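You operate a simulated robot arm through the tools that you are given. There is no shell and no other tool.

Carry out the task below with a simulated robot arm. There is one attempt and no reset: what you move stays moved.

Task
Pack the silver and brown rolls in the packing carton and tape it shut.
Fine: the rolls stand on end.

Only the result counts: the job must be done as asked and must still hold three seconds after the hand-in. Knocking over, shifting, dropping, spilling or breaking anything else fails it.

Robot
A 7-joint arm with a three-finger gripper, fixed in place. Base frame: the origin is on the floor under the middle of its stand, x ahead of it, y to its left, z up; the work surface is at about z = 0.8. Readings come in m, degrees, newtons and seconds.
With the tool pointing down near the work surface it reaches from about 0.1 to 0.88 m from the base axis. Its first joint turns from -166.0 to 166.0 degrees. Payload 2.94 kg.
Tool frame: the origin (TCP) lies between the finger pads and is the grasp point; the fingertips stand 0.03 m ahead of it; z points along the fingers, y is the line along which they close. The gripper opens to 0.132 m; its body begins 0.107 m behind the TCP.
Orientation is that of the tool frame in the base frame, as [roll, pitch, yaw] about the fixed x, y, z axes, in that order (R = Rz(yaw) Ry(pitch) Rx(roll)). With the fingers straight down and closing along the base's y, the tool's x points along the base's -x, its y along +y and its z along -z.

Tools
- The arm moves only by the tool move_arm. Its argument "plan" is a list of rows, each a list of 3 entries, a list of its own where there are three numbers: the turn, a rotation vector about the tool's x, y, z in degrees, then the shift along the tool's x, y, z in m, then the closure in counts, from 0 (fully open) to 255 (shut). In form: [[[rx, ry, rz], [tx, ty, tz], hand], ...]. A call has 1 to 20 rows; each row is the pose to reach, as a shift and turn from the pose commanded when the call began, along the tool's axes at that moment. Each row takes 0.2 s and may step no farther than 0.05 m and 8.6 degrees from the row before; otherwise, or with a gripper value out of range, the whole call is refused. A pose out of reach is approached as far as the arm can. The call stops where the force on the tool passes 90 N (or 10 N more than at its start, if that is more) or the arm is blocked; 0.2 s more then pass. Each finger travels about 0.0374 m/s and halts on what it meets, pressing with about 43 N; the grip force reading is that of the motor and also rises with nothing between the fingers. The clock runs only during rows and for 0.2 s after the last one: add rows that repeat a pose to give the fingers time. The reply holds the time, the measured pose of the TCP, the force on the tool along the base axes, the opening and the grip force, in the units named above and with some noise, with the torque about the TCP (base axes, N m) and any sound that the robot's microphone picked up, and new pictures: "pictures" is both (left out), scene, wrist or none.
- Cameras (640 x 400 px; columns grow to the right, rows downward): "scene" is fixed at [0.3993, 0.5008, 1.4473]; the picture's right is [-0.78, -0.62, 0.00], its down [-0.39, 0.48, -0.78] and it looks along [0.49, -0.61, -0.62] (base axes); focal length 373 px, centre (320, 200). "wrist" rides on the gripper at [0.072, 0.003, -0.144] in the tool frame; the picture's right is [-0.04, 1.00, 0.00], its down [-0.88, -0.04, -0.48] and it looks along [-0.47, -0.02, 0.88] (tool axes); focal length 256 px, centre (320, 200). There is no depth. A picture from a camera that has moved, and an enlarged one, comes with that camera's place and axes in the base frame and with its lens.
- raise_lower(by): moves the trunk up (or, below 0, down) by that many m; the arm rides with it, the base frame stays. It gives what a move gives, with no picture.
- inspect(camera, box): a new picture of the part [left, top, right, bottom] of that camera's present view, enlarged. The clock stands still meanwhile.
- sign_off(): hands the job in; it is judged then, once.

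Nothing tells you positions but the pictures and the camera data. Unless the task says otherwise, let go and move clear before handing in.

The tools are called after "Request:" as a command line: name --argument value ..., lists and objects as JSON in quotes. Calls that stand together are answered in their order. move_arm: Moves the arm, as the interface text tells. Its arguments: {"type":"object","properties":{"plan":{"type":"array","items":{"type":"array"}},"pictures":{"type":"string","enum":["both","scene","wrist","none"]}},"required":["plan"]} The other tools are called the same way: raise_lower (by) moves the trunk up or down; inspect (camera, box) takes an enlarged picture of a part of a camera's view; sign_off () hands the job in.

At the start:

```text
time: 0.0
ee_pos: [0.6701, 0.1009, 1.1122]
ee_rot: [-179.8, 0.1, -180.0]
contact_force: [0.7, 1.2, 0.2]
torque: [0.03, -0.02, 0.02]
width: 0.1321
grip_force: 0.1
trunk travel left (down, up): [-0.35, 0.19]
```

scene: 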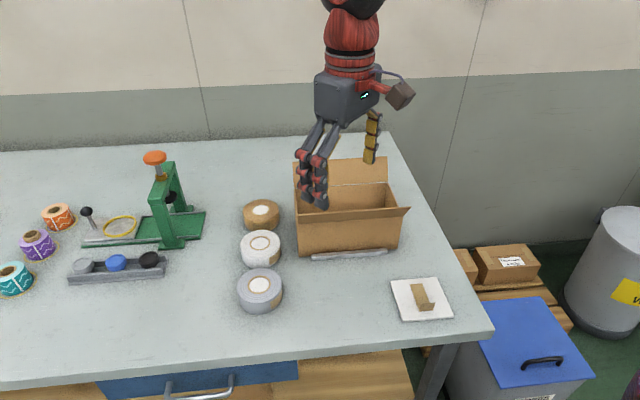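
wrist: 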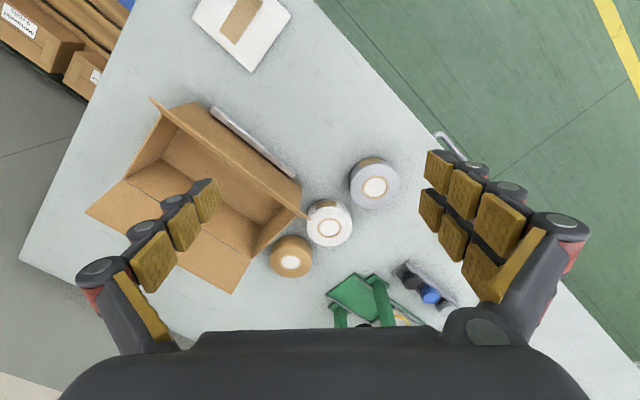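

I see an open carton with three tape rolls (brown, white, silver) beside it, and a strip of tape on a white pad. I'll look closer before moving.

Request:
inspect --camera "scene" --box '[220, 140, 480, 330]'

Request:
inspect --camera "wrist" --box '[80, 0, 400, 300]'

Request:
inspect --camera "scene" --box '[0, 140, 220, 310]'

```text
2.11 times, centred on (350, 235) of scene
camera zoom: at [0.3993, 0.5008, 1.4473], right [-0.78, -0.62, 0.0], down [-0.39, 0.48, -0.78], along [0.49, -0.61, -0.62], focal length 786 px, centre (257, 126)
```

zoom: 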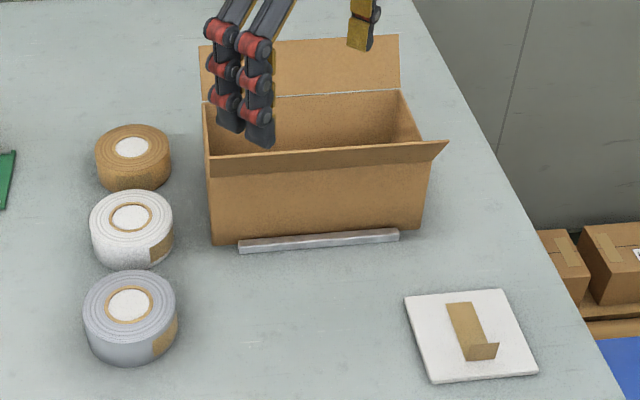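

```text
1.33 times, centred on (240, 150) of wrist
camera zoom: at [0.5984, 0.1038, 1.2552], right [0.04, 1.0, 0.0], down [0.88, -0.04, 0.48], along [0.47, -0.02, -0.88], focal length 341 px, centre (427, 267)
```

zoom: 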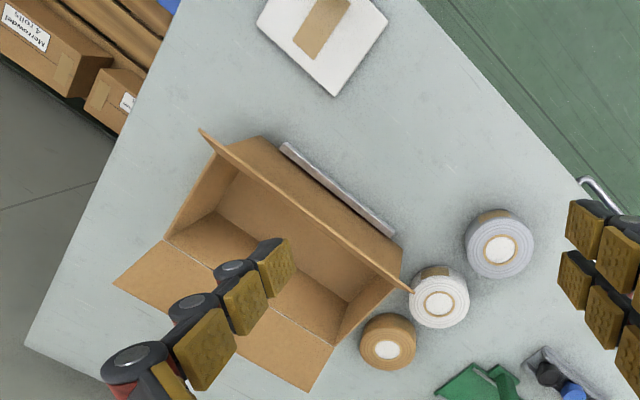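

```text
2.35 times, centred on (110, 225) of scene
camera zoom: at [0.3993, 0.5008, 1.4473], right [-0.78, -0.62, 0.0], down [-0.39, 0.48, -0.78], along [0.49, -0.61, -0.62], focal length 878 px, centre (814, 141)
```

zoom: 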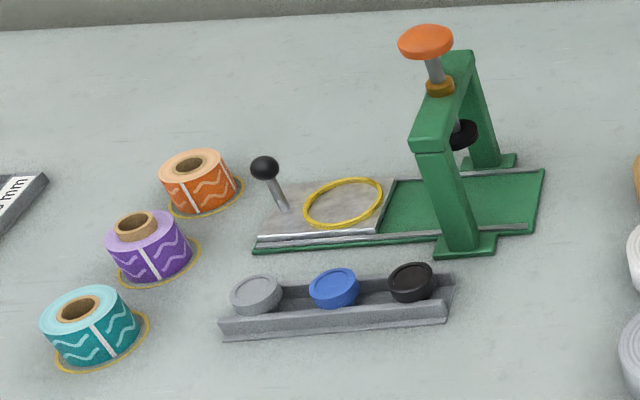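

Request:
inspect --camera "scene" --box '[230, 190, 310, 240]'

Request:
inspect --camera "scene" --box '[230, 220, 310, 320]'

Request:
inspect --camera "scene" --box '[280, 150, 420, 265]'

Request:
inspect --camera "scene" --box '[380, 265, 470, 330]'

Request:
inspect --camera "scene" --box '[270, 50, 430, 220]'

```text
8.00 times, centred on (270, 215) of scene
camera zoom: at [0.3993, 0.5008, 1.4473], right [-0.78, -0.62, 0.0], down [-0.39, 0.48, -0.78], along [0.49, -0.61, -0.62], focal length 2986 px, centre (720, 80)
```

zoom: 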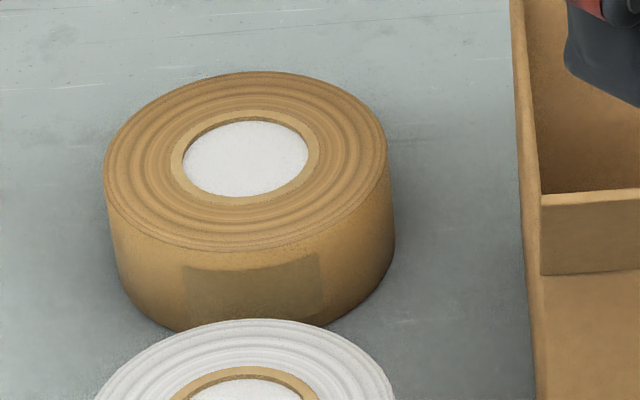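

```text
4.00 times, centred on (270, 270) of scene
camera zoom: at [0.3993, 0.5008, 1.4473], right [-0.78, -0.62, 0.0], down [-0.39, 0.48, -0.78], along [0.49, -0.61, -0.62], focal length 1493 px, centre (520, -80)
```

zoom: 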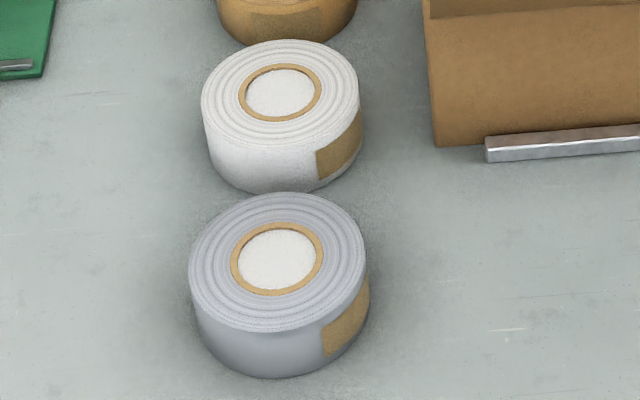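

```text
3.48 times, centred on (350, 208) of scene
camera zoom: at [0.3993, 0.5008, 1.4473], right [-0.78, -0.62, 0.0], down [-0.39, 0.48, -0.78], along [0.49, -0.61, -0.62], focal length 1298 px, centre (216, 174)
```

zoom: 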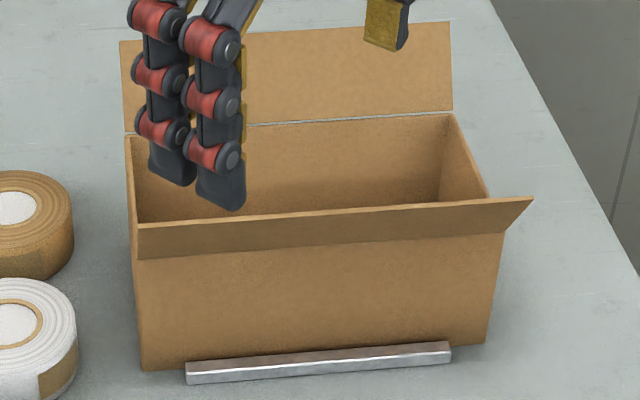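

```text
6.15 times, centred on (425, 298) of scene
camera zoom: at [0.3993, 0.5008, 1.4473], right [-0.78, -0.62, 0.0], down [-0.39, 0.48, -0.78], along [0.49, -0.61, -0.62], focal length 2297 px, centre (-326, -400)
```

zoom: 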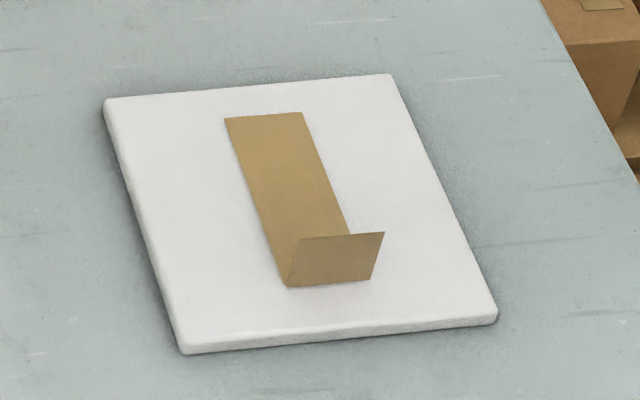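

```text
2.35 times, centred on (350, 135) of scene
camera zoom: at [0.3993, 0.5008, 1.4473], right [-0.78, -0.62, 0.0], down [-0.39, 0.48, -0.78], along [0.49, -0.61, -0.62], focal length 878 px, centre (249, 353)
```

zoom: 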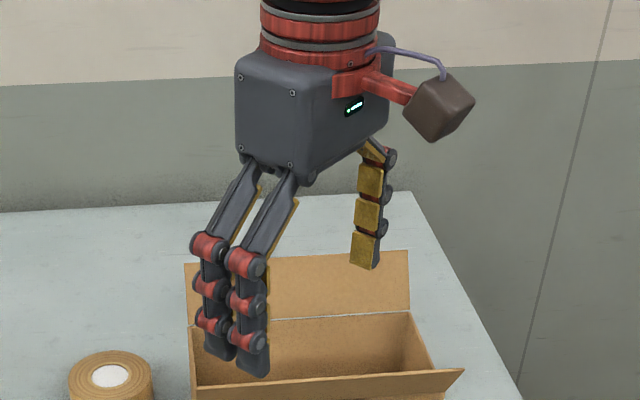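

Rolls look about 0.09 m across and 0.04 m tall: silver near (0.80, 0.195), white (0.883, 0.112) and brown (0.967, 0.027). The carton, turned about 45°, is centred near (0.776, -0.07) and is about 0.237 x 0.133 x 0.10. First I'll hover over the silver roll with the hand yawed so the fingers close along the carton's long axis.

Request:
move_arm --plan '[[[0, 0, 7.58], [-0.0215, 0.0157, 0.0187], 0], [[0, 0, 15.17], [-0.043, 0.0313, 0.0373], 0], [[0, 0, 22.75], [-0.0645, 0.047, 0.056], 0], [[0, 0, 30.33], [-0.086, 0.0627, 0.0747], 0], [[0, 0, 37.9], [-0.1075, 0.0783, 0.0933], 0], [[0, 0, 45.5], [-0.129, 0.094, 0.112], 0], [[0, 0, 45.5], [-0.129, 0.094, 0.112], 0], [[0, 0, 45.5], [-0.129, 0.094, 0.112], 0]]' --pictures "both"

```text
time: 1.8
ee_pos: [0.7986, 0.1923, 0.998]
ee_rot: [180.0, -0.1, 134.4]
contact_force: [0.2, 0.4, 0.6]
torque: [0.02, -0.01, 0.01]
width: 0.132
grip_force: 0.0
trunk travel left (down, up): [-0.35, 0.19]
camera wrist: at [0.7501, 0.2469, 1.1419], right [0.74, 0.67, 0.0], down [0.59, -0.65, 0.48], along [0.32, -0.35, -0.88], focal length 256 px, centre (320, 200)
```

scene: 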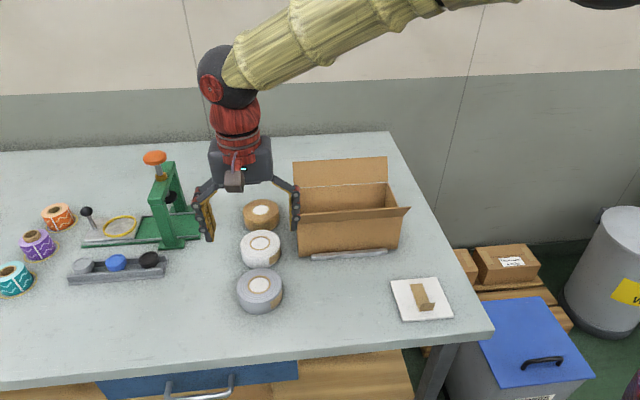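
wrist: 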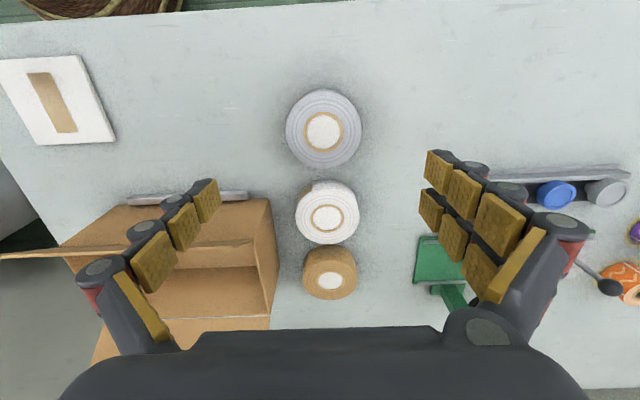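

Request:
move_arm --plan '[[[0, 0, 0], [0.001, 0.001, 0.03], 0], [[0, 0, 0], [0.002, 0.002, 0.06], 0], [[0, 0, 0], [0.002, 0.002, 0.09], 0], [[0, 0, 0], [0.002, 0.002, 0.09], 0], [[0, 0, 0], [0.002, 0.002, 0.09], 0]]' --pictures "wrist"

Request:
inspect --camera "wrist" --box '[160, 60, 480, 260]'

```text
time: 3.0
ee_pos: [0.7967, 0.1963, 0.9099]
ee_rot: [-180.0, 0.0, 134.6]
contact_force: [0.5, -0.2, -0.6]
torque: [-0.01, 0.0, -0.02]
width: 0.132
grip_force: 0.1
trunk travel left (down, up): [-0.35, 0.19]
camera wrist: at [0.7493, 0.2499, 1.053], right [0.74, 0.67, 0.0], down [0.59, -0.65, 0.48], along [0.32, -0.35, -0.88], focal length 256 px, centre (320, 200)
```

wrist: 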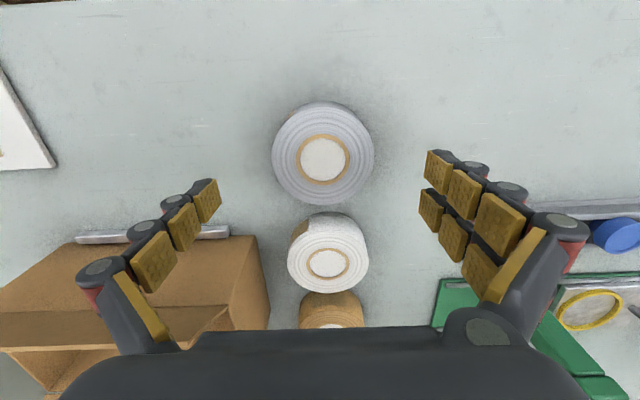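

```text
2.00 times, centred on (320, 160) of wrist
camera zoom: at [0.7493, 0.2499, 1.053], right [0.74, 0.67, 0.0], down [0.59, -0.65, 0.48], along [0.32, -0.35, -0.88], focal length 512 px, centre (320, 280)
```

zoom: 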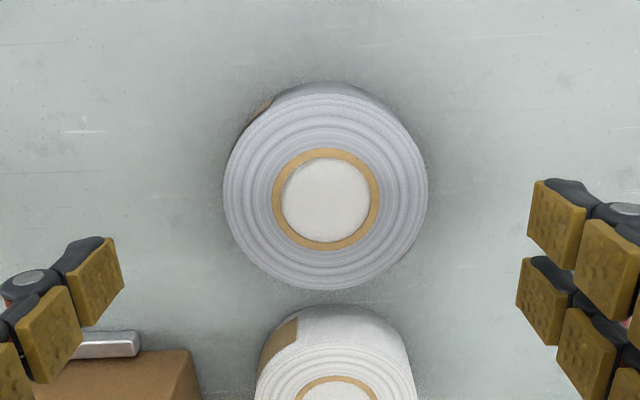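

Request:
move_arm --plan '[[[0, 0, 0], [0, 0, 0.03], 0], [[0, 0, 0], [0, 0, 0.055], 0], [[0, 0, 0], [0, 0, 0.071], 0], [[0, 0, 0], [0, 0, 0.071], 0], [[0, 0, 0], [0, 0, 0.071], 0]]' --pictures "both"

Request:
inspect --camera "scene" --box '[170, 160, 350, 320]'

```text
time: 4.2
ee_pos: [0.7999, 0.1975, 0.8385]
ee_rot: [180.0, 0.0, 134.5]
contact_force: [0.0, 0.5, 0.2]
torque: [0.01, 0.0, 0.03]
width: 0.1321
grip_force: 0.0
trunk travel left (down, up): [-0.35, 0.19]
camera wrist: at [0.7513, 0.2505, 0.9829], right [0.74, 0.67, 0.0], down [0.59, -0.65, 0.48], along [0.32, -0.35, -0.88], focal length 256 px, centre (320, 200)
```

scene: 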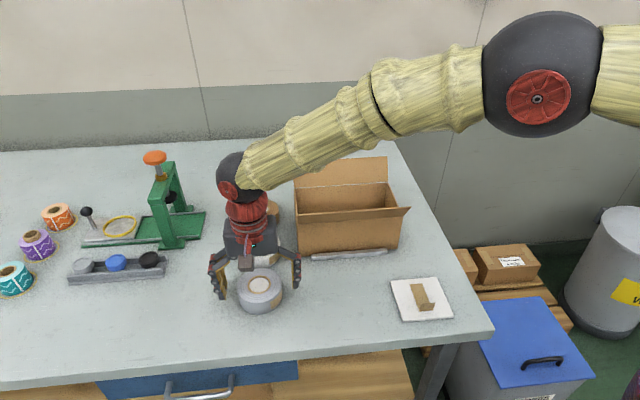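
wrist: 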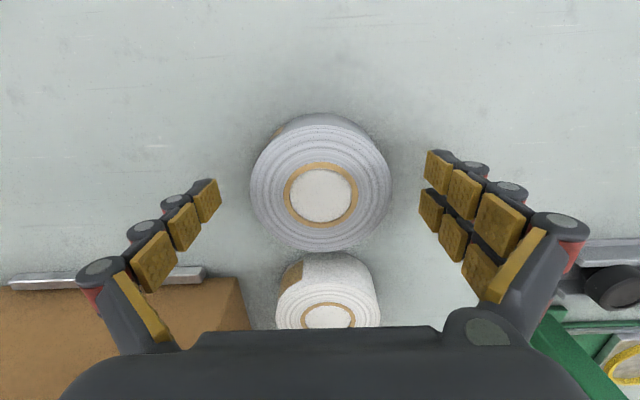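

```text
2.50 times, centred on (260, 240) of scene
camera zoom: at [0.3993, 0.5008, 1.4473], right [-0.78, -0.62, 0.0], down [-0.39, 0.48, -0.78], along [0.49, -0.61, -0.62], focal length 933 px, centre (470, 100)
```

zoom: 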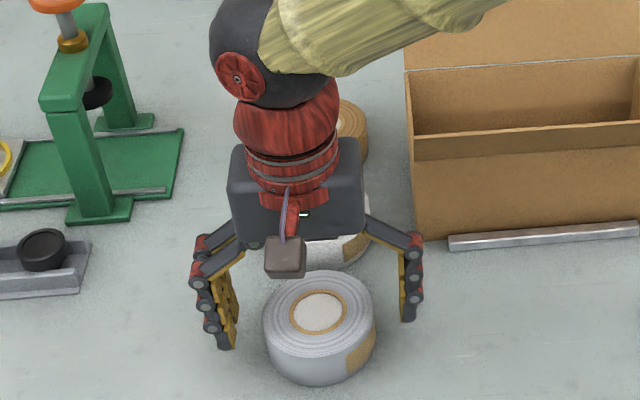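

Request:
move_arm --plan '[[[0, 0, 0], [0, 0, 0], 255], [[0, 0, 0], [0, 0, 0], 255], [[0, 0, 0], [0, 0, 0], 255], [[0, 0, 0], [0, 0, 0], 255], [[0, 0, 0], [0, 0, 0], 255], [[0, 0, 0], [0, 0, 0], 255]]' --pictures "both"

Request:
inspect --camera "scene" --box '[190, 210, 330, 320]'

```text
time: 5.6
ee_pos: [0.801, 0.1976, 0.8395]
ee_rot: [-180.0, -0.1, 134.5]
contact_force: [0.4, 0.7, 2.1]
torque: [0.0, 0.08, 0.01]
width: 0.0886
grip_force: 43.2
trunk travel left (down, up): [-0.35, 0.19]
camera wrist: at [0.7514, 0.2506, 0.9832], right [0.74, 0.67, 0.0], down [0.59, -0.65, 0.48], along [0.32, -0.35, -0.88], focal length 256 px, centre (320, 200)
```

scene: 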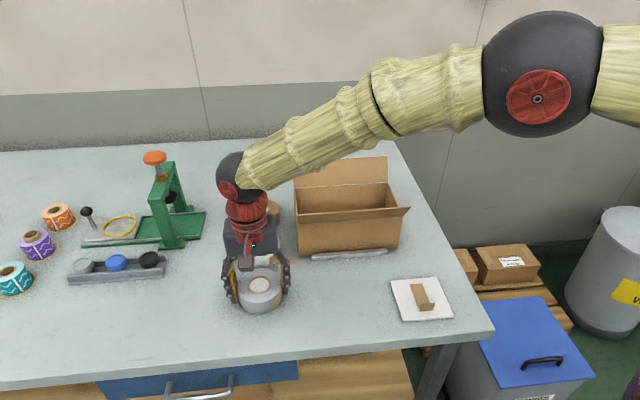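
wrist: 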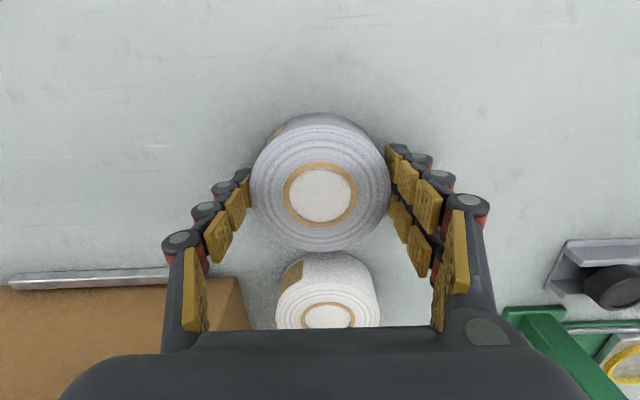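

```text
3.64 times, centred on (260, 265) of scene
camera zoom: at [0.3993, 0.5008, 1.4473], right [-0.78, -0.62, 0.0], down [-0.39, 0.48, -0.78], along [0.49, -0.61, -0.62], focal length 1357 px, centre (538, -36)
```

zoom: 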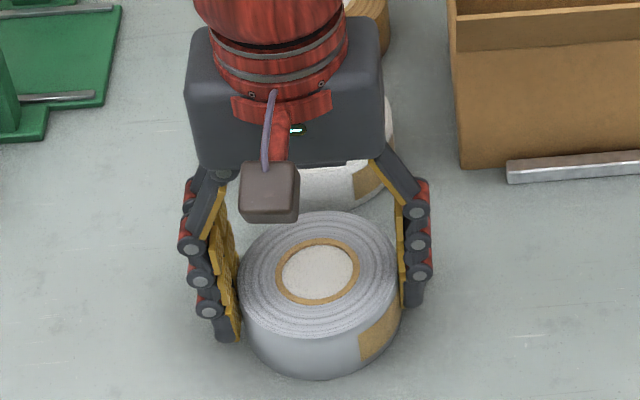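

Silver is gripped (width 0.0886). I'll lift it straight up, well above the flaps, and carry it over the carton's near end to measure the carton precisely.

Request:
move_arm --plan '[[[0, 0, 0], [0, 0, -0.02], 255], [[0, 0, 0], [0, 0, -0.06], 255], [[0, 0, 0], [0, 0, -0.1], 255], [[0, 0, 0], [0, 0, -0.14], 255], [[0, 0, 0], [0, 0, -0.18], 255], [[0, 0, 0], [0, 0, -0.22], 255], [[0, 0, 0], [0, 0, -0.25], 255], [[0, 0, 0], [0, 0, -0.25], 255]]' --pictures "both"

```text
time: 7.4
ee_pos: [0.8003, 0.1985, 1.0884]
ee_rot: [-179.9, 0.0, 134.5]
contact_force: [0.0, -0.3, -2.1]
torque: [0.03, 0.0, 0.02]
width: 0.0887
grip_force: 43.3
trunk travel left (down, up): [-0.35, 0.19]
camera wrist: at [0.7511, 0.2518, 1.2318], right [0.74, 0.67, 0.0], down [0.59, -0.65, 0.48], along [0.32, -0.35, -0.88], focal length 256 px, centre (320, 200)
```

scene: 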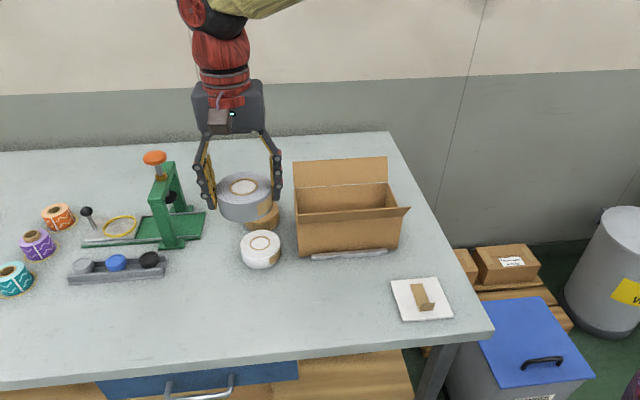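
wrist: 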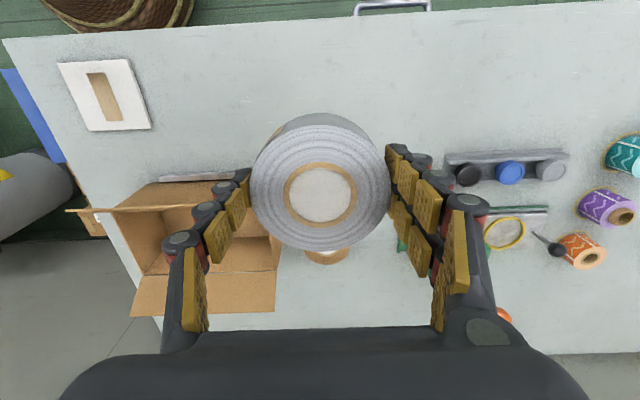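

Request:
inspect --camera "wrist" --box '[60, 150, 300, 330]'

Request:
inspect --camera "scene" --box '[285, 150, 415, 265]'

```text
2.22 times, centred on (180, 240) of wrist
camera zoom: at [0.7511, 0.2518, 1.2318], right [0.74, 0.67, 0.0], down [0.59, -0.65, 0.48], along [0.32, -0.35, -0.88], focal length 569 px, centre (631, 111)
```

zoom: 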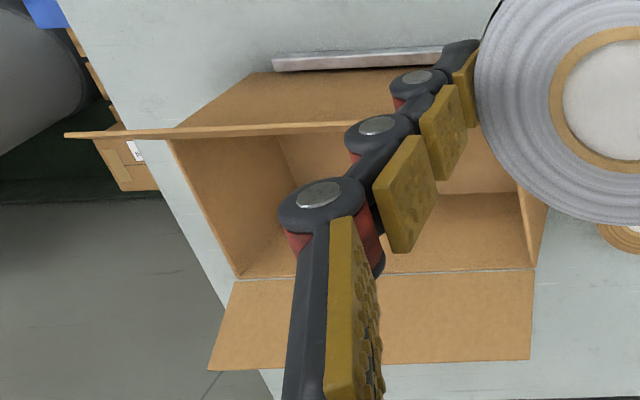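

```text
3.48 times, centred on (350, 208) of scene
camera zoom: at [0.3993, 0.5008, 1.4473], right [-0.78, -0.62, 0.0], down [-0.39, 0.48, -0.78], along [0.49, -0.61, -0.62], focal length 1298 px, centre (216, 174)
```

zoom: 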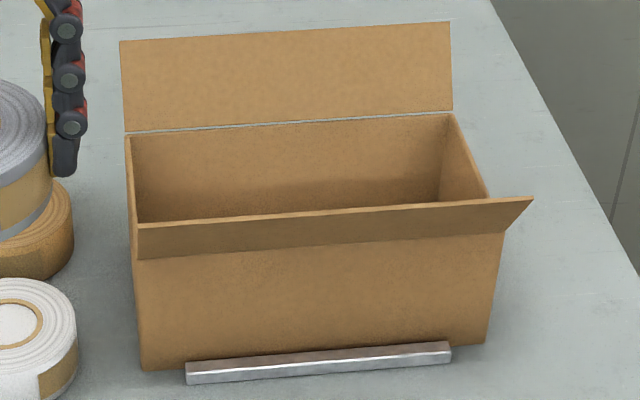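

Request:
move_arm --plan '[[[0, 0, 0], [-0.0252, -0.0334, 0], 255], [[0, 0, 0], [-0.0504, -0.0669, 0], 255], [[0, 0, 0], [-0.0756, -0.1003, 0], 255], [[0, 0, 0], [-0.1007, -0.1338, 0], 255], [[0, 0, 0], [-0.1259, -0.1672, 0], 255], [[0, 0, 0], [-0.1511, -0.2007, 0], 255], [[0, 0, 0], [-0.1763, -0.2341, 0], 255], [[0, 0, 0], [-0.1763, -0.2341, 0], 255], [[0, 0, 0], [-0.1763, -0.2341, 0], 255]]' --pictures "both"

Request:
inspect --camera "scene" --box '[270, 60, 430, 265]'

```text
time: 9.4
ee_pos: [0.7581, -0.0938, 1.0868]
ee_rot: [179.9, 0.0, 134.5]
contact_force: [-0.6, 0.2, -2.3]
torque: [-0.01, 0.03, -0.01]
width: 0.0884
grip_force: 42.9
trunk travel left (down, up): [-0.35, 0.19]
camera wrist: at [0.7091, -0.0405, 1.2301], right [0.74, 0.67, 0.0], down [0.59, -0.65, 0.48], along [0.32, -0.35, -0.88], focal length 256 px, centre (320, 200)
```

scene: 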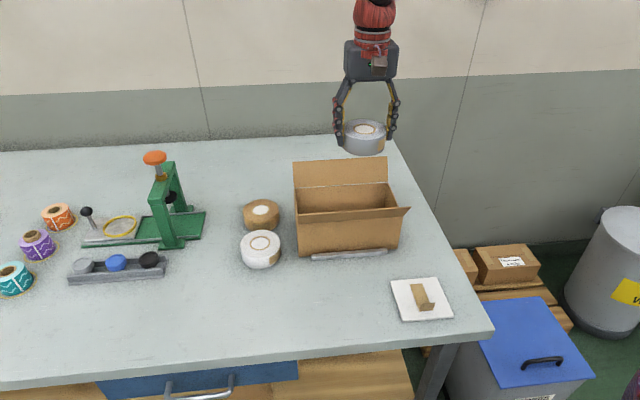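
wrist: 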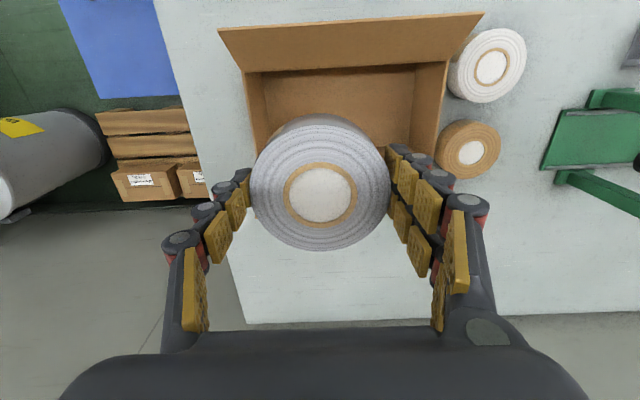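

```text
1.95 times, centred on (350, 162) of scene
camera zoom: at [0.3993, 0.5008, 1.4473], right [-0.78, -0.62, 0.0], down [-0.39, 0.48, -0.78], along [0.49, -0.61, -0.62], focal length 728 px, centre (262, 273)
```

zoom: 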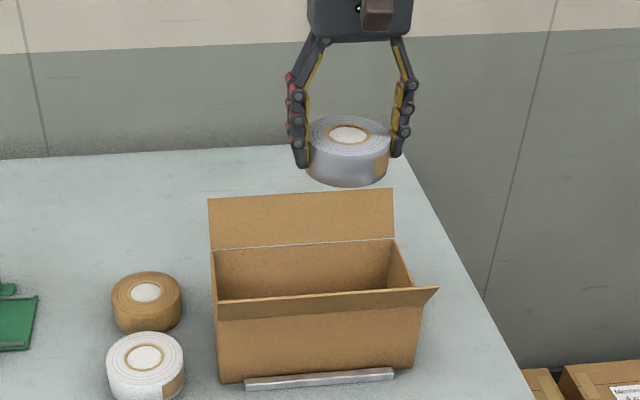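

Request:
move_arm --plan '[[[0, 0, 0], [0, 0, 0.04], 255], [[0, 0, 0], [0, 0, 0.08], 255], [[0, 0, 0], [0, 0, 0.12], 255], [[0, 0, 0], [0, 0, 0.15], 255], [[0, 0, 0], [0, 0, 0.15], 255]]' --pictures "both"

Request:
inspect --camera "scene" --box '[280, 100, 420, 265]'

```text
time: 10.6
ee_pos: [0.7576, -0.0936, 0.9355]
ee_rot: [180.0, 0.0, 134.5]
contact_force: [0.2, 1.6, -2.1]
torque: [0.02, 0.0, -0.05]
width: 0.0884
grip_force: 43.1
trunk travel left (down, up): [-0.35, 0.19]
camera wrist: at [0.7089, -0.0395, 1.0796], right [0.74, 0.67, 0.0], down [0.59, -0.65, 0.48], along [0.32, -0.35, -0.88], focal length 256 px, centre (320, 200)
```

scene: 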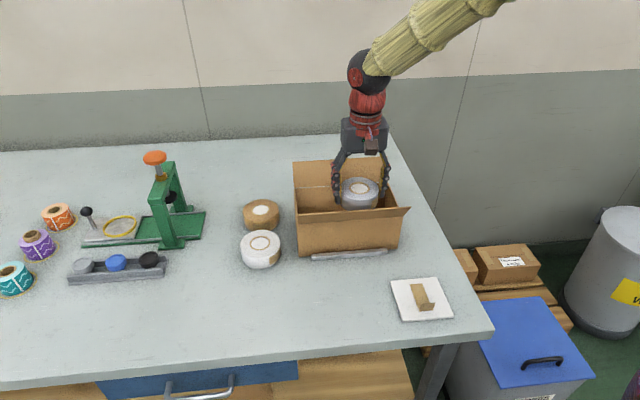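
wrist: 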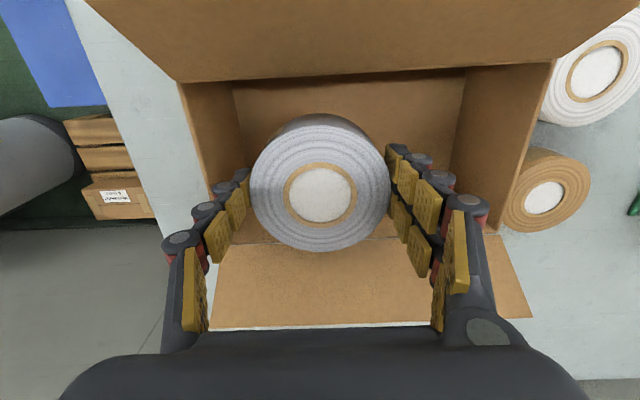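

```text
2.42 times, centred on (350, 182) of scene
camera zoom: at [0.3993, 0.5008, 1.4473], right [-0.78, -0.62, 0.0], down [-0.39, 0.48, -0.78], along [0.49, -0.61, -0.62], focal length 905 px, centre (247, 242)
```

zoom: 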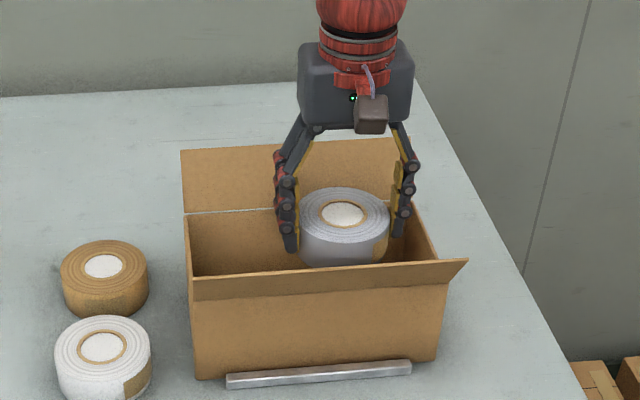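

Request:
move_arm --plan '[[[0, 0, 0], [0, 0, 0.03], 255], [[0, 0, 0], [0, 0, 0.06], 255], [[0, 0, 0], [0, 0, 0.085], 255], [[0, 0, 0], [0, 0, 0.089], 255], [[0, 0, 0], [0, 0, 0.092], 255], [[0, 0, 0], [0, 0, 0.092], 255]]' --pictures "both"

Request:
inspect --camera "scene" --box '[280, 100, 420, 265]'

```text
time: 12.0
ee_pos: [0.7563, -0.0932, 0.8466]
ee_rot: [179.9, -0.1, 134.5]
contact_force: [-0.5, -0.3, -1.4]
torque: [0.02, 0.04, -0.02]
width: 0.0885
grip_force: 42.9
trunk travel left (down, up): [-0.35, 0.19]
camera wrist: at [0.7077, -0.0386, 0.9903], right [0.74, 0.67, 0.0], down [0.59, -0.65, 0.48], along [0.32, -0.35, -0.88], focal length 256 px, centre (320, 200)
```

scene: 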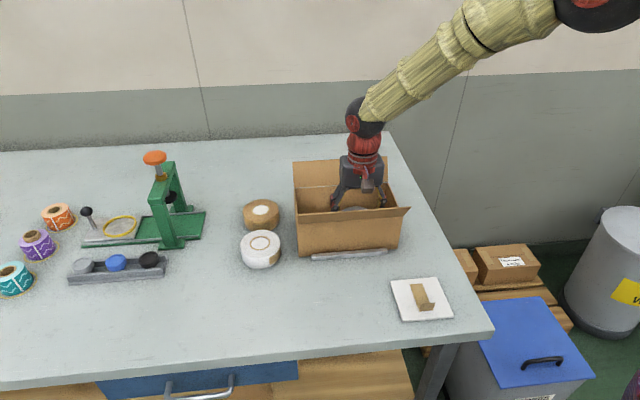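
wrist: 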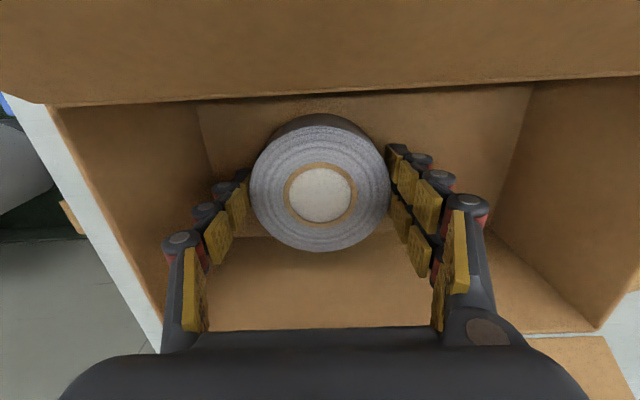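

```text
2.42 times, centred on (350, 182) of scene
camera zoom: at [0.3993, 0.5008, 1.4473], right [-0.78, -0.62, 0.0], down [-0.39, 0.48, -0.78], along [0.49, -0.61, -0.62], focal length 905 px, centre (247, 242)
```

zoom: 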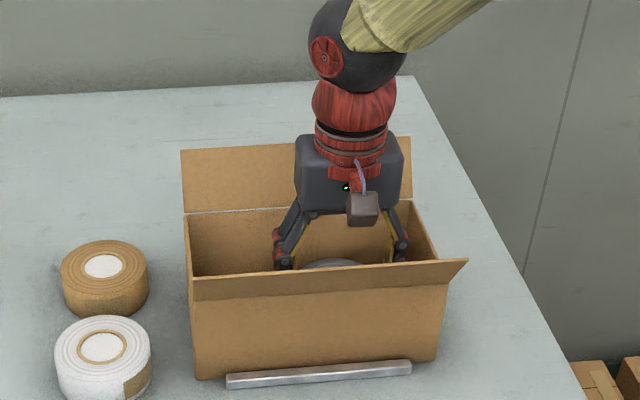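

Request:
move_arm --plan '[[[0, 0, 0], [0, 0, 0.001], 255], [[0, 0, 0], [0, 0, 0.002], 255], [[0, 0, 0], [0, 0, 0.003], 255], [[0, 0, 0], [0, 0, 0.003], 255]]' --pictures "none"

```text
time: 13.0
ee_pos: [0.7567, -0.092, 0.8433]
ee_rot: [179.9, 0.0, 134.5]
contact_force: [-0.5, -0.8, -2.3]
torque: [-0.02, 0.01, 0.0]
width: 0.0889
grip_force: 43.1
trunk travel left (down, up): [-0.35, 0.19]
```

Request:
move_arm --plan '[[[0, 0, 0], [0, 0, 0.001], 255], [[0, 0, 0], [0, 0, 0.002], 255], [[0, 0, 0], [0, 0, 0.002], 255]]' --pictures "none"

```text
time: 13.8
ee_pos: [0.7566, -0.0932, 0.8435]
ee_rot: [179.9, 0.1, 134.5]
contact_force: [-3.2, -2.1, 10.7]
torque: [-0.07, 0.31, 0.02]
width: 0.0887
grip_force: 42.9
trunk travel left (down, up): [-0.35, 0.19]
```

Request:
move_arm --plan '[[[0, 0, 0], [0, 0, -0.001], 75], [[0, 0, 0], [0, 0, -0.001], 65], [[0, 0, 0], [0, 0, -0.001], 60], [[0, 0, 0], [0, 0, -0.001], 60]]' --pictures "wrist"

```text
time: 14.8
ee_pos: [0.758, -0.0928, 0.843]
ee_rot: [180.0, 0.0, 134.5]
contact_force: [0.1, -0.3, 0.2]
torque: [-0.05, 0.03, -0.02]
width: 0.101
grip_force: 0.1
trunk travel left (down, up): [-0.35, 0.19]
camera wrist: at [0.7078, -0.0384, 0.9863], right [0.74, 0.67, 0.0], down [0.59, -0.65, 0.48], along [0.32, -0.35, -0.88], focal length 256 px, centre (320, 200)
```

wrist: 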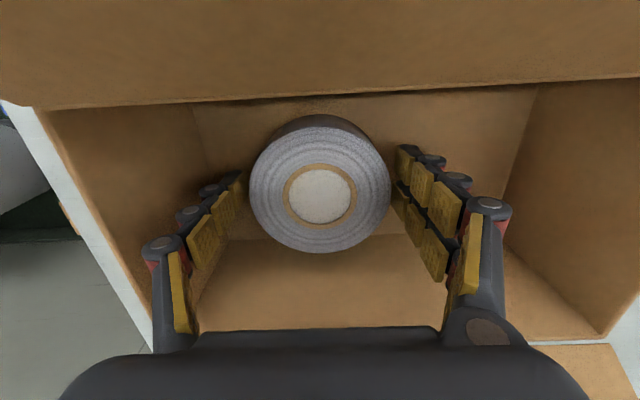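

Silver is released upright on the carton floor. I'll raise the hand, close it, and come down on the inner side of the silver roll to nudge it toward the carton's near end so the brown one has room.

Request:
move_arm --plan '[[[0, 0, 0], [0, 0, -0.02], 60], [[0, 0, 0], [0, 0, -0.06], 60], [[0, 0, 0], [0, 0, -0.105], 60], [[0, 0, 0], [0, 0.03, -0.105], 255], [[0, 0, 0], [0, 0.06, -0.105], 255], [[0, 0, 0], [0, 0.09, -0.105], 255], [[0, 0, 0], [0, 0.09, -0.105], 255], [[0, 0, 0], [0, 0.09, -0.105], 255], [[0, 0, 0], [0, 0.09, -0.105], 255], [[0, 0, 0], [0, 0.09, -0.105], 255], [[0, 0, 0], [0, 0.09, -0.105], 255]]' --pictures "both"

Request:
inspect --camera "scene" --box '[280, 100, 420, 265]'

```text
time: 17.2
ee_pos: [0.8201, -0.0303, 0.9481]
ee_rot: [-180.0, 0.0, 134.5]
contact_force: [-0.1, 0.0, 0.4]
torque: [0.0, 0.01, -0.01]
width: 0.0002
grip_force: 24.0
trunk travel left (down, up): [-0.35, 0.19]
camera wrist: at [0.7709, 0.0233, 1.0917], right [0.74, 0.67, 0.0], down [0.59, -0.65, 0.48], along [0.32, -0.35, -0.88], focal length 256 px, centre (320, 200)
```

scene: 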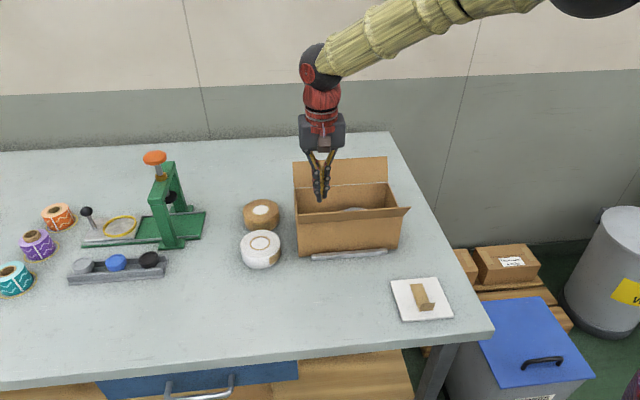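
wrist: 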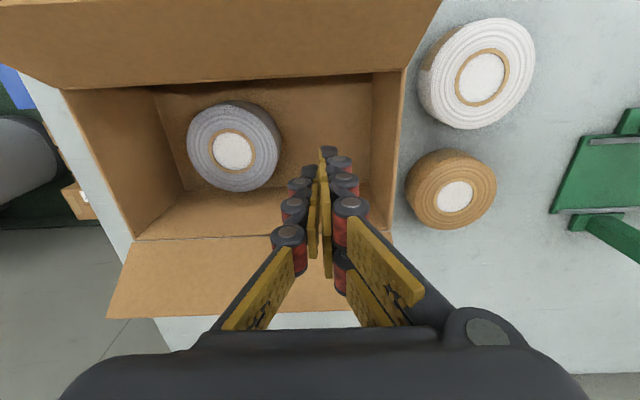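

```text
2.42 times, centred on (350, 182) of scene
camera zoom: at [0.3993, 0.5008, 1.4473], right [-0.78, -0.62, 0.0], down [-0.39, 0.48, -0.78], along [0.49, -0.61, -0.62], focal length 905 px, centre (247, 242)
```

zoom: 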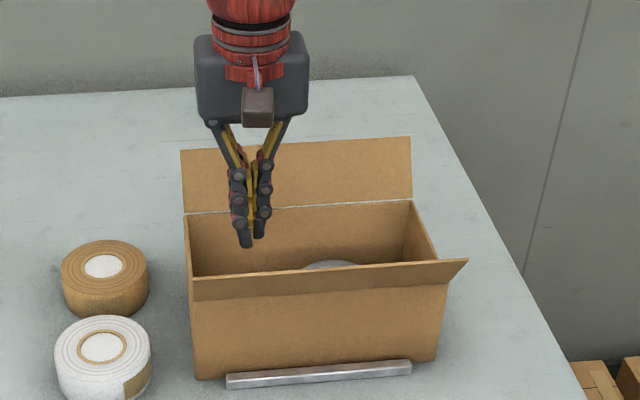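

Request:
move_arm --plan '[[[0, 0, 0], [-0.02, 0, 0.03], 255], [[0, 0, 0], [-0.02, 0, 0.07], 255], [[0, 0, 0], [-0.02, 0, 0.107], 255], [[0, 0, 0], [-0.02, 0, 0.107], 255], [[0, 0, 0], [-0.02, -0.015, 0.107], 255], [[0, 0, 0], [-0.02, -0.025, 0.107], 255], [[0, 0, 0], [-0.02, -0.033, 0.107], 255], [[0, 0, 0], [-0.02, -0.041, 0.107], 255], [[0, 0, 0], [-0.02, -0.049, 0.107], 255], [[0, 0, 0], [-0.02, -0.055, 0.107], 255], [[0, 0, 0], [-0.02, -0.055, 0.107], 255]]' --pictures "both"

Request:
inspect --camera "scene" --box '[280, 100, 420, 265]'

```text
time: 19.6
ee_pos: [0.7959, -0.0828, 0.8399]
ee_rot: [-180.0, 0.1, 134.5]
contact_force: [0.7, 0.2, -1.1]
torque: [-0.03, -0.01, 0.0]
width: 0.0
grip_force: 28.5
trunk travel left (down, up): [-0.35, 0.19]
camera wrist: at [0.7469, -0.0286, 0.9833], right [0.74, 0.67, 0.0], down [0.59, -0.65, 0.48], along [0.32, -0.35, -0.88], focal length 256 px, centre (320, 200)
```

scene: 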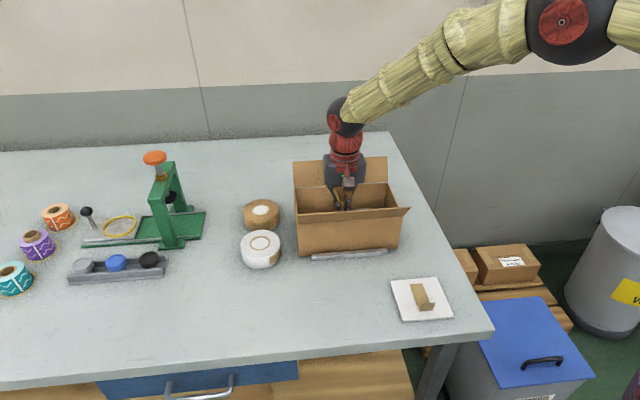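
wrist: 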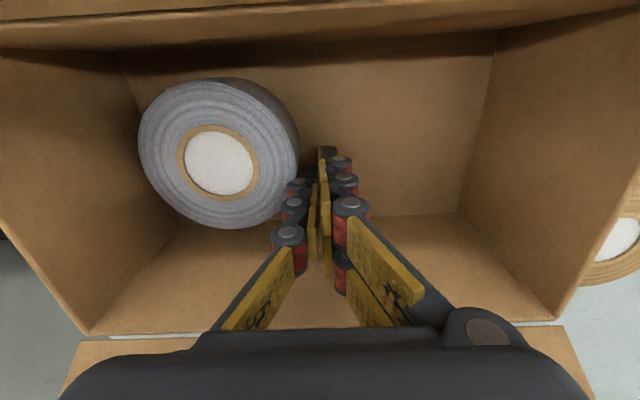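

```text
2.42 times, centred on (350, 182) of scene
camera zoom: at [0.3993, 0.5008, 1.4473], right [-0.78, -0.62, 0.0], down [-0.39, 0.48, -0.78], along [0.49, -0.61, -0.62], focal length 905 px, centre (247, 242)
```

zoom: 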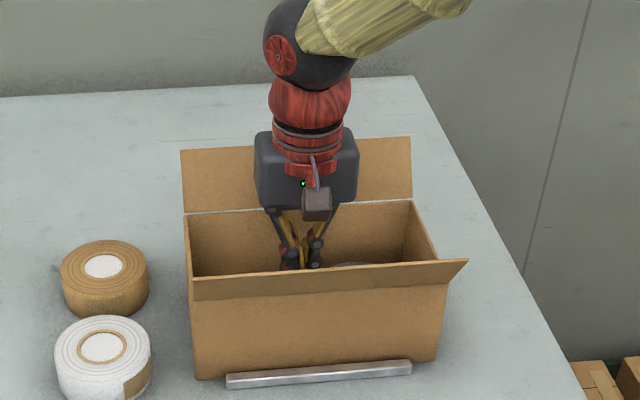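

Request:
move_arm --plan '[[[0, 0, 0], [0, -0.006, 0], 255], [[0, 0, 0], [0, -0.011, 0], 255], [[0, 0, 0], [0, -0.015, 0], 255], [[0, 0, 0], [0, -0.015, 0], 255]]' --pictures "wrist"

```text
time: 20.6
ee_pos: [0.784, -0.0937, 0.8391]
ee_rot: [180.0, 0.0, 134.5]
contact_force: [0.1, 0.7, -0.1]
torque: [0.0, 0.0, -0.03]
width: 0.0001
grip_force: 29.0
trunk travel left (down, up): [-0.35, 0.19]
camera wrist: at [0.7362, -0.0389, 0.983], right [0.74, 0.67, 0.0], down [0.59, -0.65, 0.48], along [0.32, -0.35, -0.88], focal length 256 px, centre (320, 200)
```

wrist: 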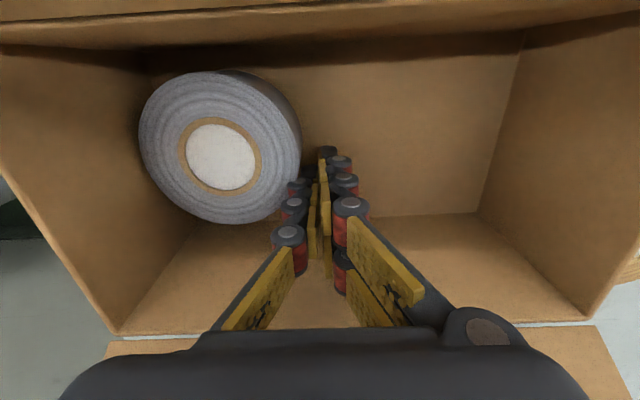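

Silver now sits near the carton's near-front corner, leaving space. Next I'll lift out and check how far the arm can reach toward the brown roll near (0.969, 0.027).

Request:
move_arm --plan '[[[0, 0, 0], [0, 0.006, -0.03], 255], [[0, 0, 0], [0, 0.006, -0.075], 255], [[0, 0, 0], [0, 0.006, -0.12], 255], [[0, 0, 0], [0, 0.006, -0.165], 255], [[0, 0, 0], [0, 0.006, -0.21], 255], [[0, 0, 0], [0, 0.006, -0.23], 255], [[0, 0, 0], [-0.009, 0.046, -0.23], 200], [[0, 0, 0], [-0.018, 0.09, -0.23], 150], [[0, 0, 0], [-0.027, 0.134, -0.23], 100], [[0, 0, 0], [-0.036, 0.178, -0.23], 43], [[0, 0, 0], [-0.043, 0.217, -0.23], 43], [[0, 0, 0], [-0.043, 0.217, -0.23], 43], [[0, 0, 0], [-0.043, 0.217, -0.23], 43]]' --pictures "both"

```text
time: 23.4
ee_pos: [0.8934, 0.0246, 1.0647]
ee_rot: [-180.0, 0.0, 134.3]
contact_force: [0.0, -0.3, 0.0]
torque: [0.04, 0.02, -0.01]
width: 0.1044
grip_force: 0.1
out of reach, approached as far as the arm can: row 9, 10, 11, 12, 13
trunk travel left (down, up): [-0.35, 0.19]
camera wrist: at [0.8461, 0.0796, 1.2081], right [0.74, 0.67, 0.0], down [0.59, -0.65, 0.48], along [0.32, -0.35, -0.88], focal length 256 px, centre (320, 200)
```

scene: 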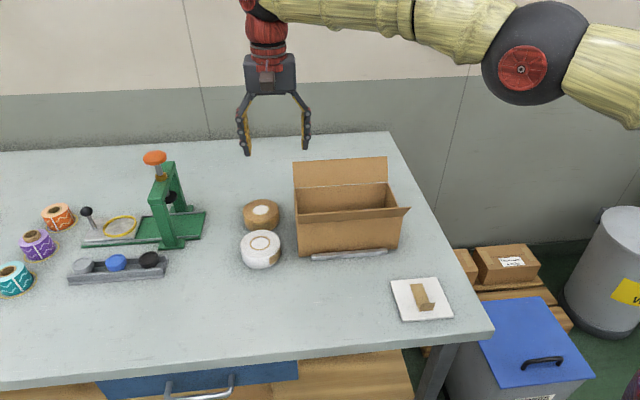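
wrist: 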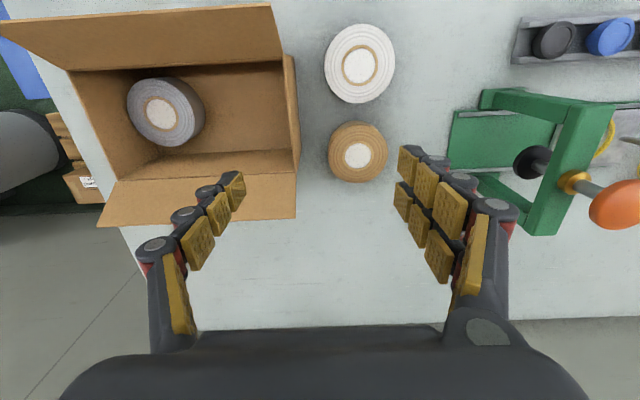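

Request:
move_arm --plan '[[[0, 0, -5.5], [0, 0, 0], 43], [[0, 0, -11], [0, 0, 0], 43], [[0, 0, -11], [0, 0, 0], 43]]' --pictures "none"

Request:
move_arm --plan '[[[0, -8.3, 0], [0, 0, 0], 43], [[0, -16.6, 0], [0, 0, 0], 43], [[0, -25, 0], [0, 0, 0], 43], [[0, -25, 0], [0, 0, 0], 43], [[0, -25, 0], [0, 0, 0], 43]]' --pictures "both"

```text
time: 24.2
ee_pos: [0.8937, 0.0264, 1.0638]
ee_rot: [-180.0, 0.0, 145.4]
contact_force: [-0.3, 0.8, -0.3]
torque: [0.05, -0.03, 0.01]
width: 0.1098
grip_force: 0.0
trunk travel left (down, up): [-0.35, 0.19]
```

```text
time: 25.4
ee_pos: [0.8942, 0.0247, 1.0649]
ee_rot: [-180.0, 25.1, 145.4]
contact_force: [-0.1, -0.6, -0.7]
torque: [0.04, 0.04, -0.02]
width: 0.11
grip_force: 0.0
trunk travel left (down, up): [-0.35, 0.19]
camera wrist: at [0.7909, 0.0994, 1.1638], right [0.6, 0.8, 0.02], down [0.47, -0.37, 0.8], along [0.65, -0.47, -0.6], focal length 256 px, centre (320, 200)
```

scene: 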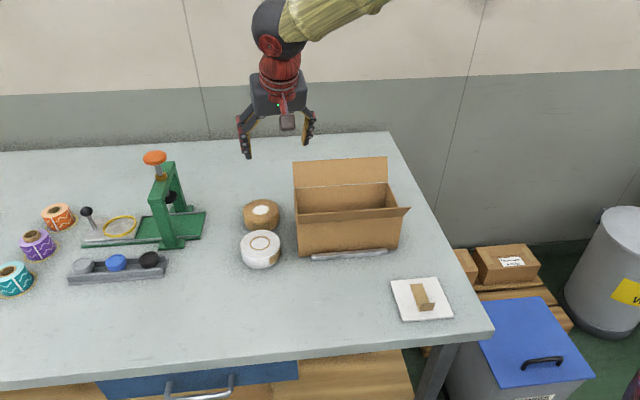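
wrist: 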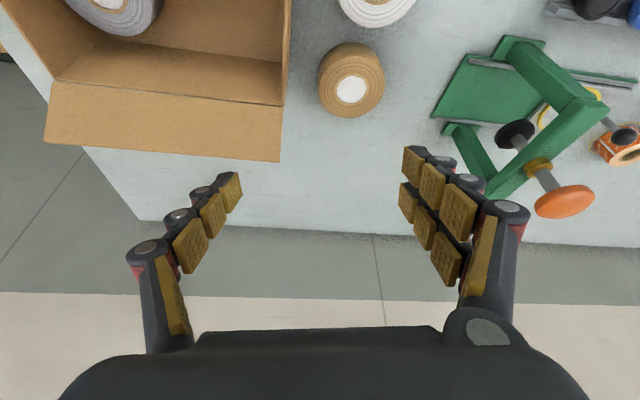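

Request:
move_arm --plan '[[[0, 0, 0], [-0.0229, 0.0223, 0.0107], 43], [[0, 0, 0], [-0.0458, 0.0446, 0.0215], 43], [[0, 0, 0], [-0.0458, 0.0446, 0.0215], 43], [[0, 0, 0], [-0.0458, 0.0446, 0.0215], 43]]' --pictures "wrist"

```text
time: 26.4
ee_pos: [0.96, 0.0326, 1.0631]
ee_rot: [180.0, 25.0, 145.5]
contact_force: [-0.2, 0.2, -0.3]
torque: [0.01, 0.02, 0.0]
width: 0.1098
grip_force: 0.1
trunk travel left (down, up): [-0.35, 0.19]
camera wrist: at [0.8567, 0.1077, 1.163], right [0.6, 0.8, 0.02], down [0.47, -0.37, 0.8], along [0.65, -0.47, -0.6], focal length 256 px, centre (320, 200)
```

wrist: 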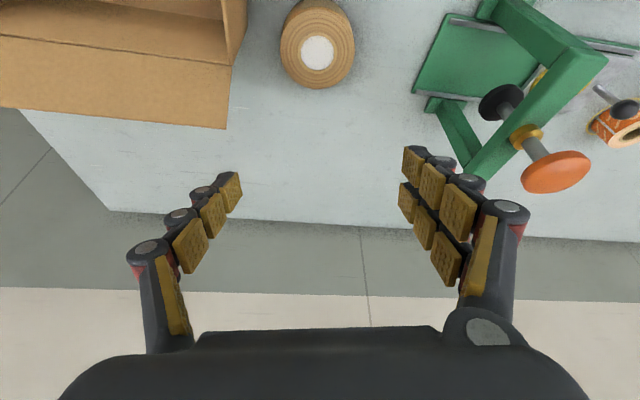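

Request:
move_arm --plan '[[[0, 0, 0], [0.017, 0, 0.0362], 43], [[0, 0, 0], [0.0339, 0, 0.0724], 43], [[0, 0, 0], [0.0551, 0, 0.1177], 43], [[0, 0, 0], [0.0551, 0, 0.1177], 43], [[0, 0, 0], [0.0551, 0, 0.1177], 43]]' --pictures "both"

Request:
inspect --camera "scene" --box '[200, 100, 360, 270]'

```text
time: 27.6
ee_pos: [0.9614, 0.0346, 0.9314]
ee_rot: [-179.9, 25.0, 145.5]
contact_force: [-0.1, 0.8, 0.8]
torque: [0.02, 0.04, 0.0]
width: 0.1097
grip_force: 0.1
trunk travel left (down, up): [-0.35, 0.19]
camera wrist: at [0.8587, 0.1076, 1.031], right [0.6, 0.8, 0.02], down [0.47, -0.37, 0.8], along [0.65, -0.47, -0.6], focal length 256 px, centre (320, 200)
```

scene: 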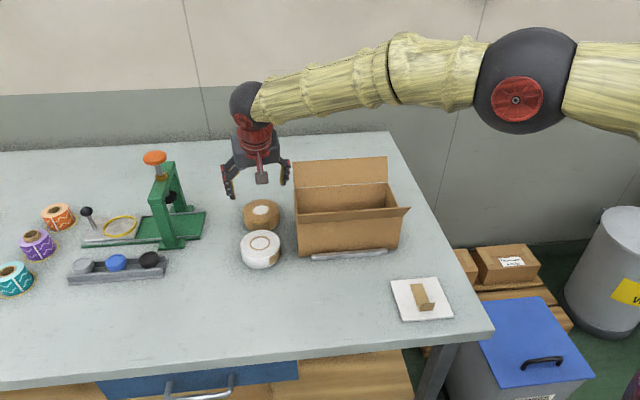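
wrist: 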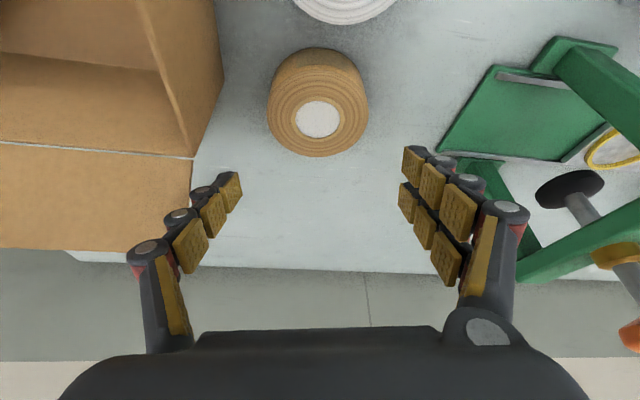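

```text
2.35 times, centred on (280, 185) of scene
camera zoom: at [0.3993, 0.5008, 1.4473], right [-0.78, -0.62, 0.0], down [-0.39, 0.48, -0.78], along [0.49, -0.61, -0.62], focal length 878 px, centre (414, 235)
```

zoom: 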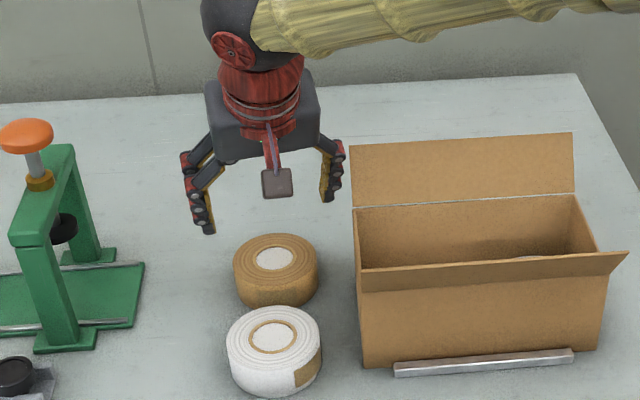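

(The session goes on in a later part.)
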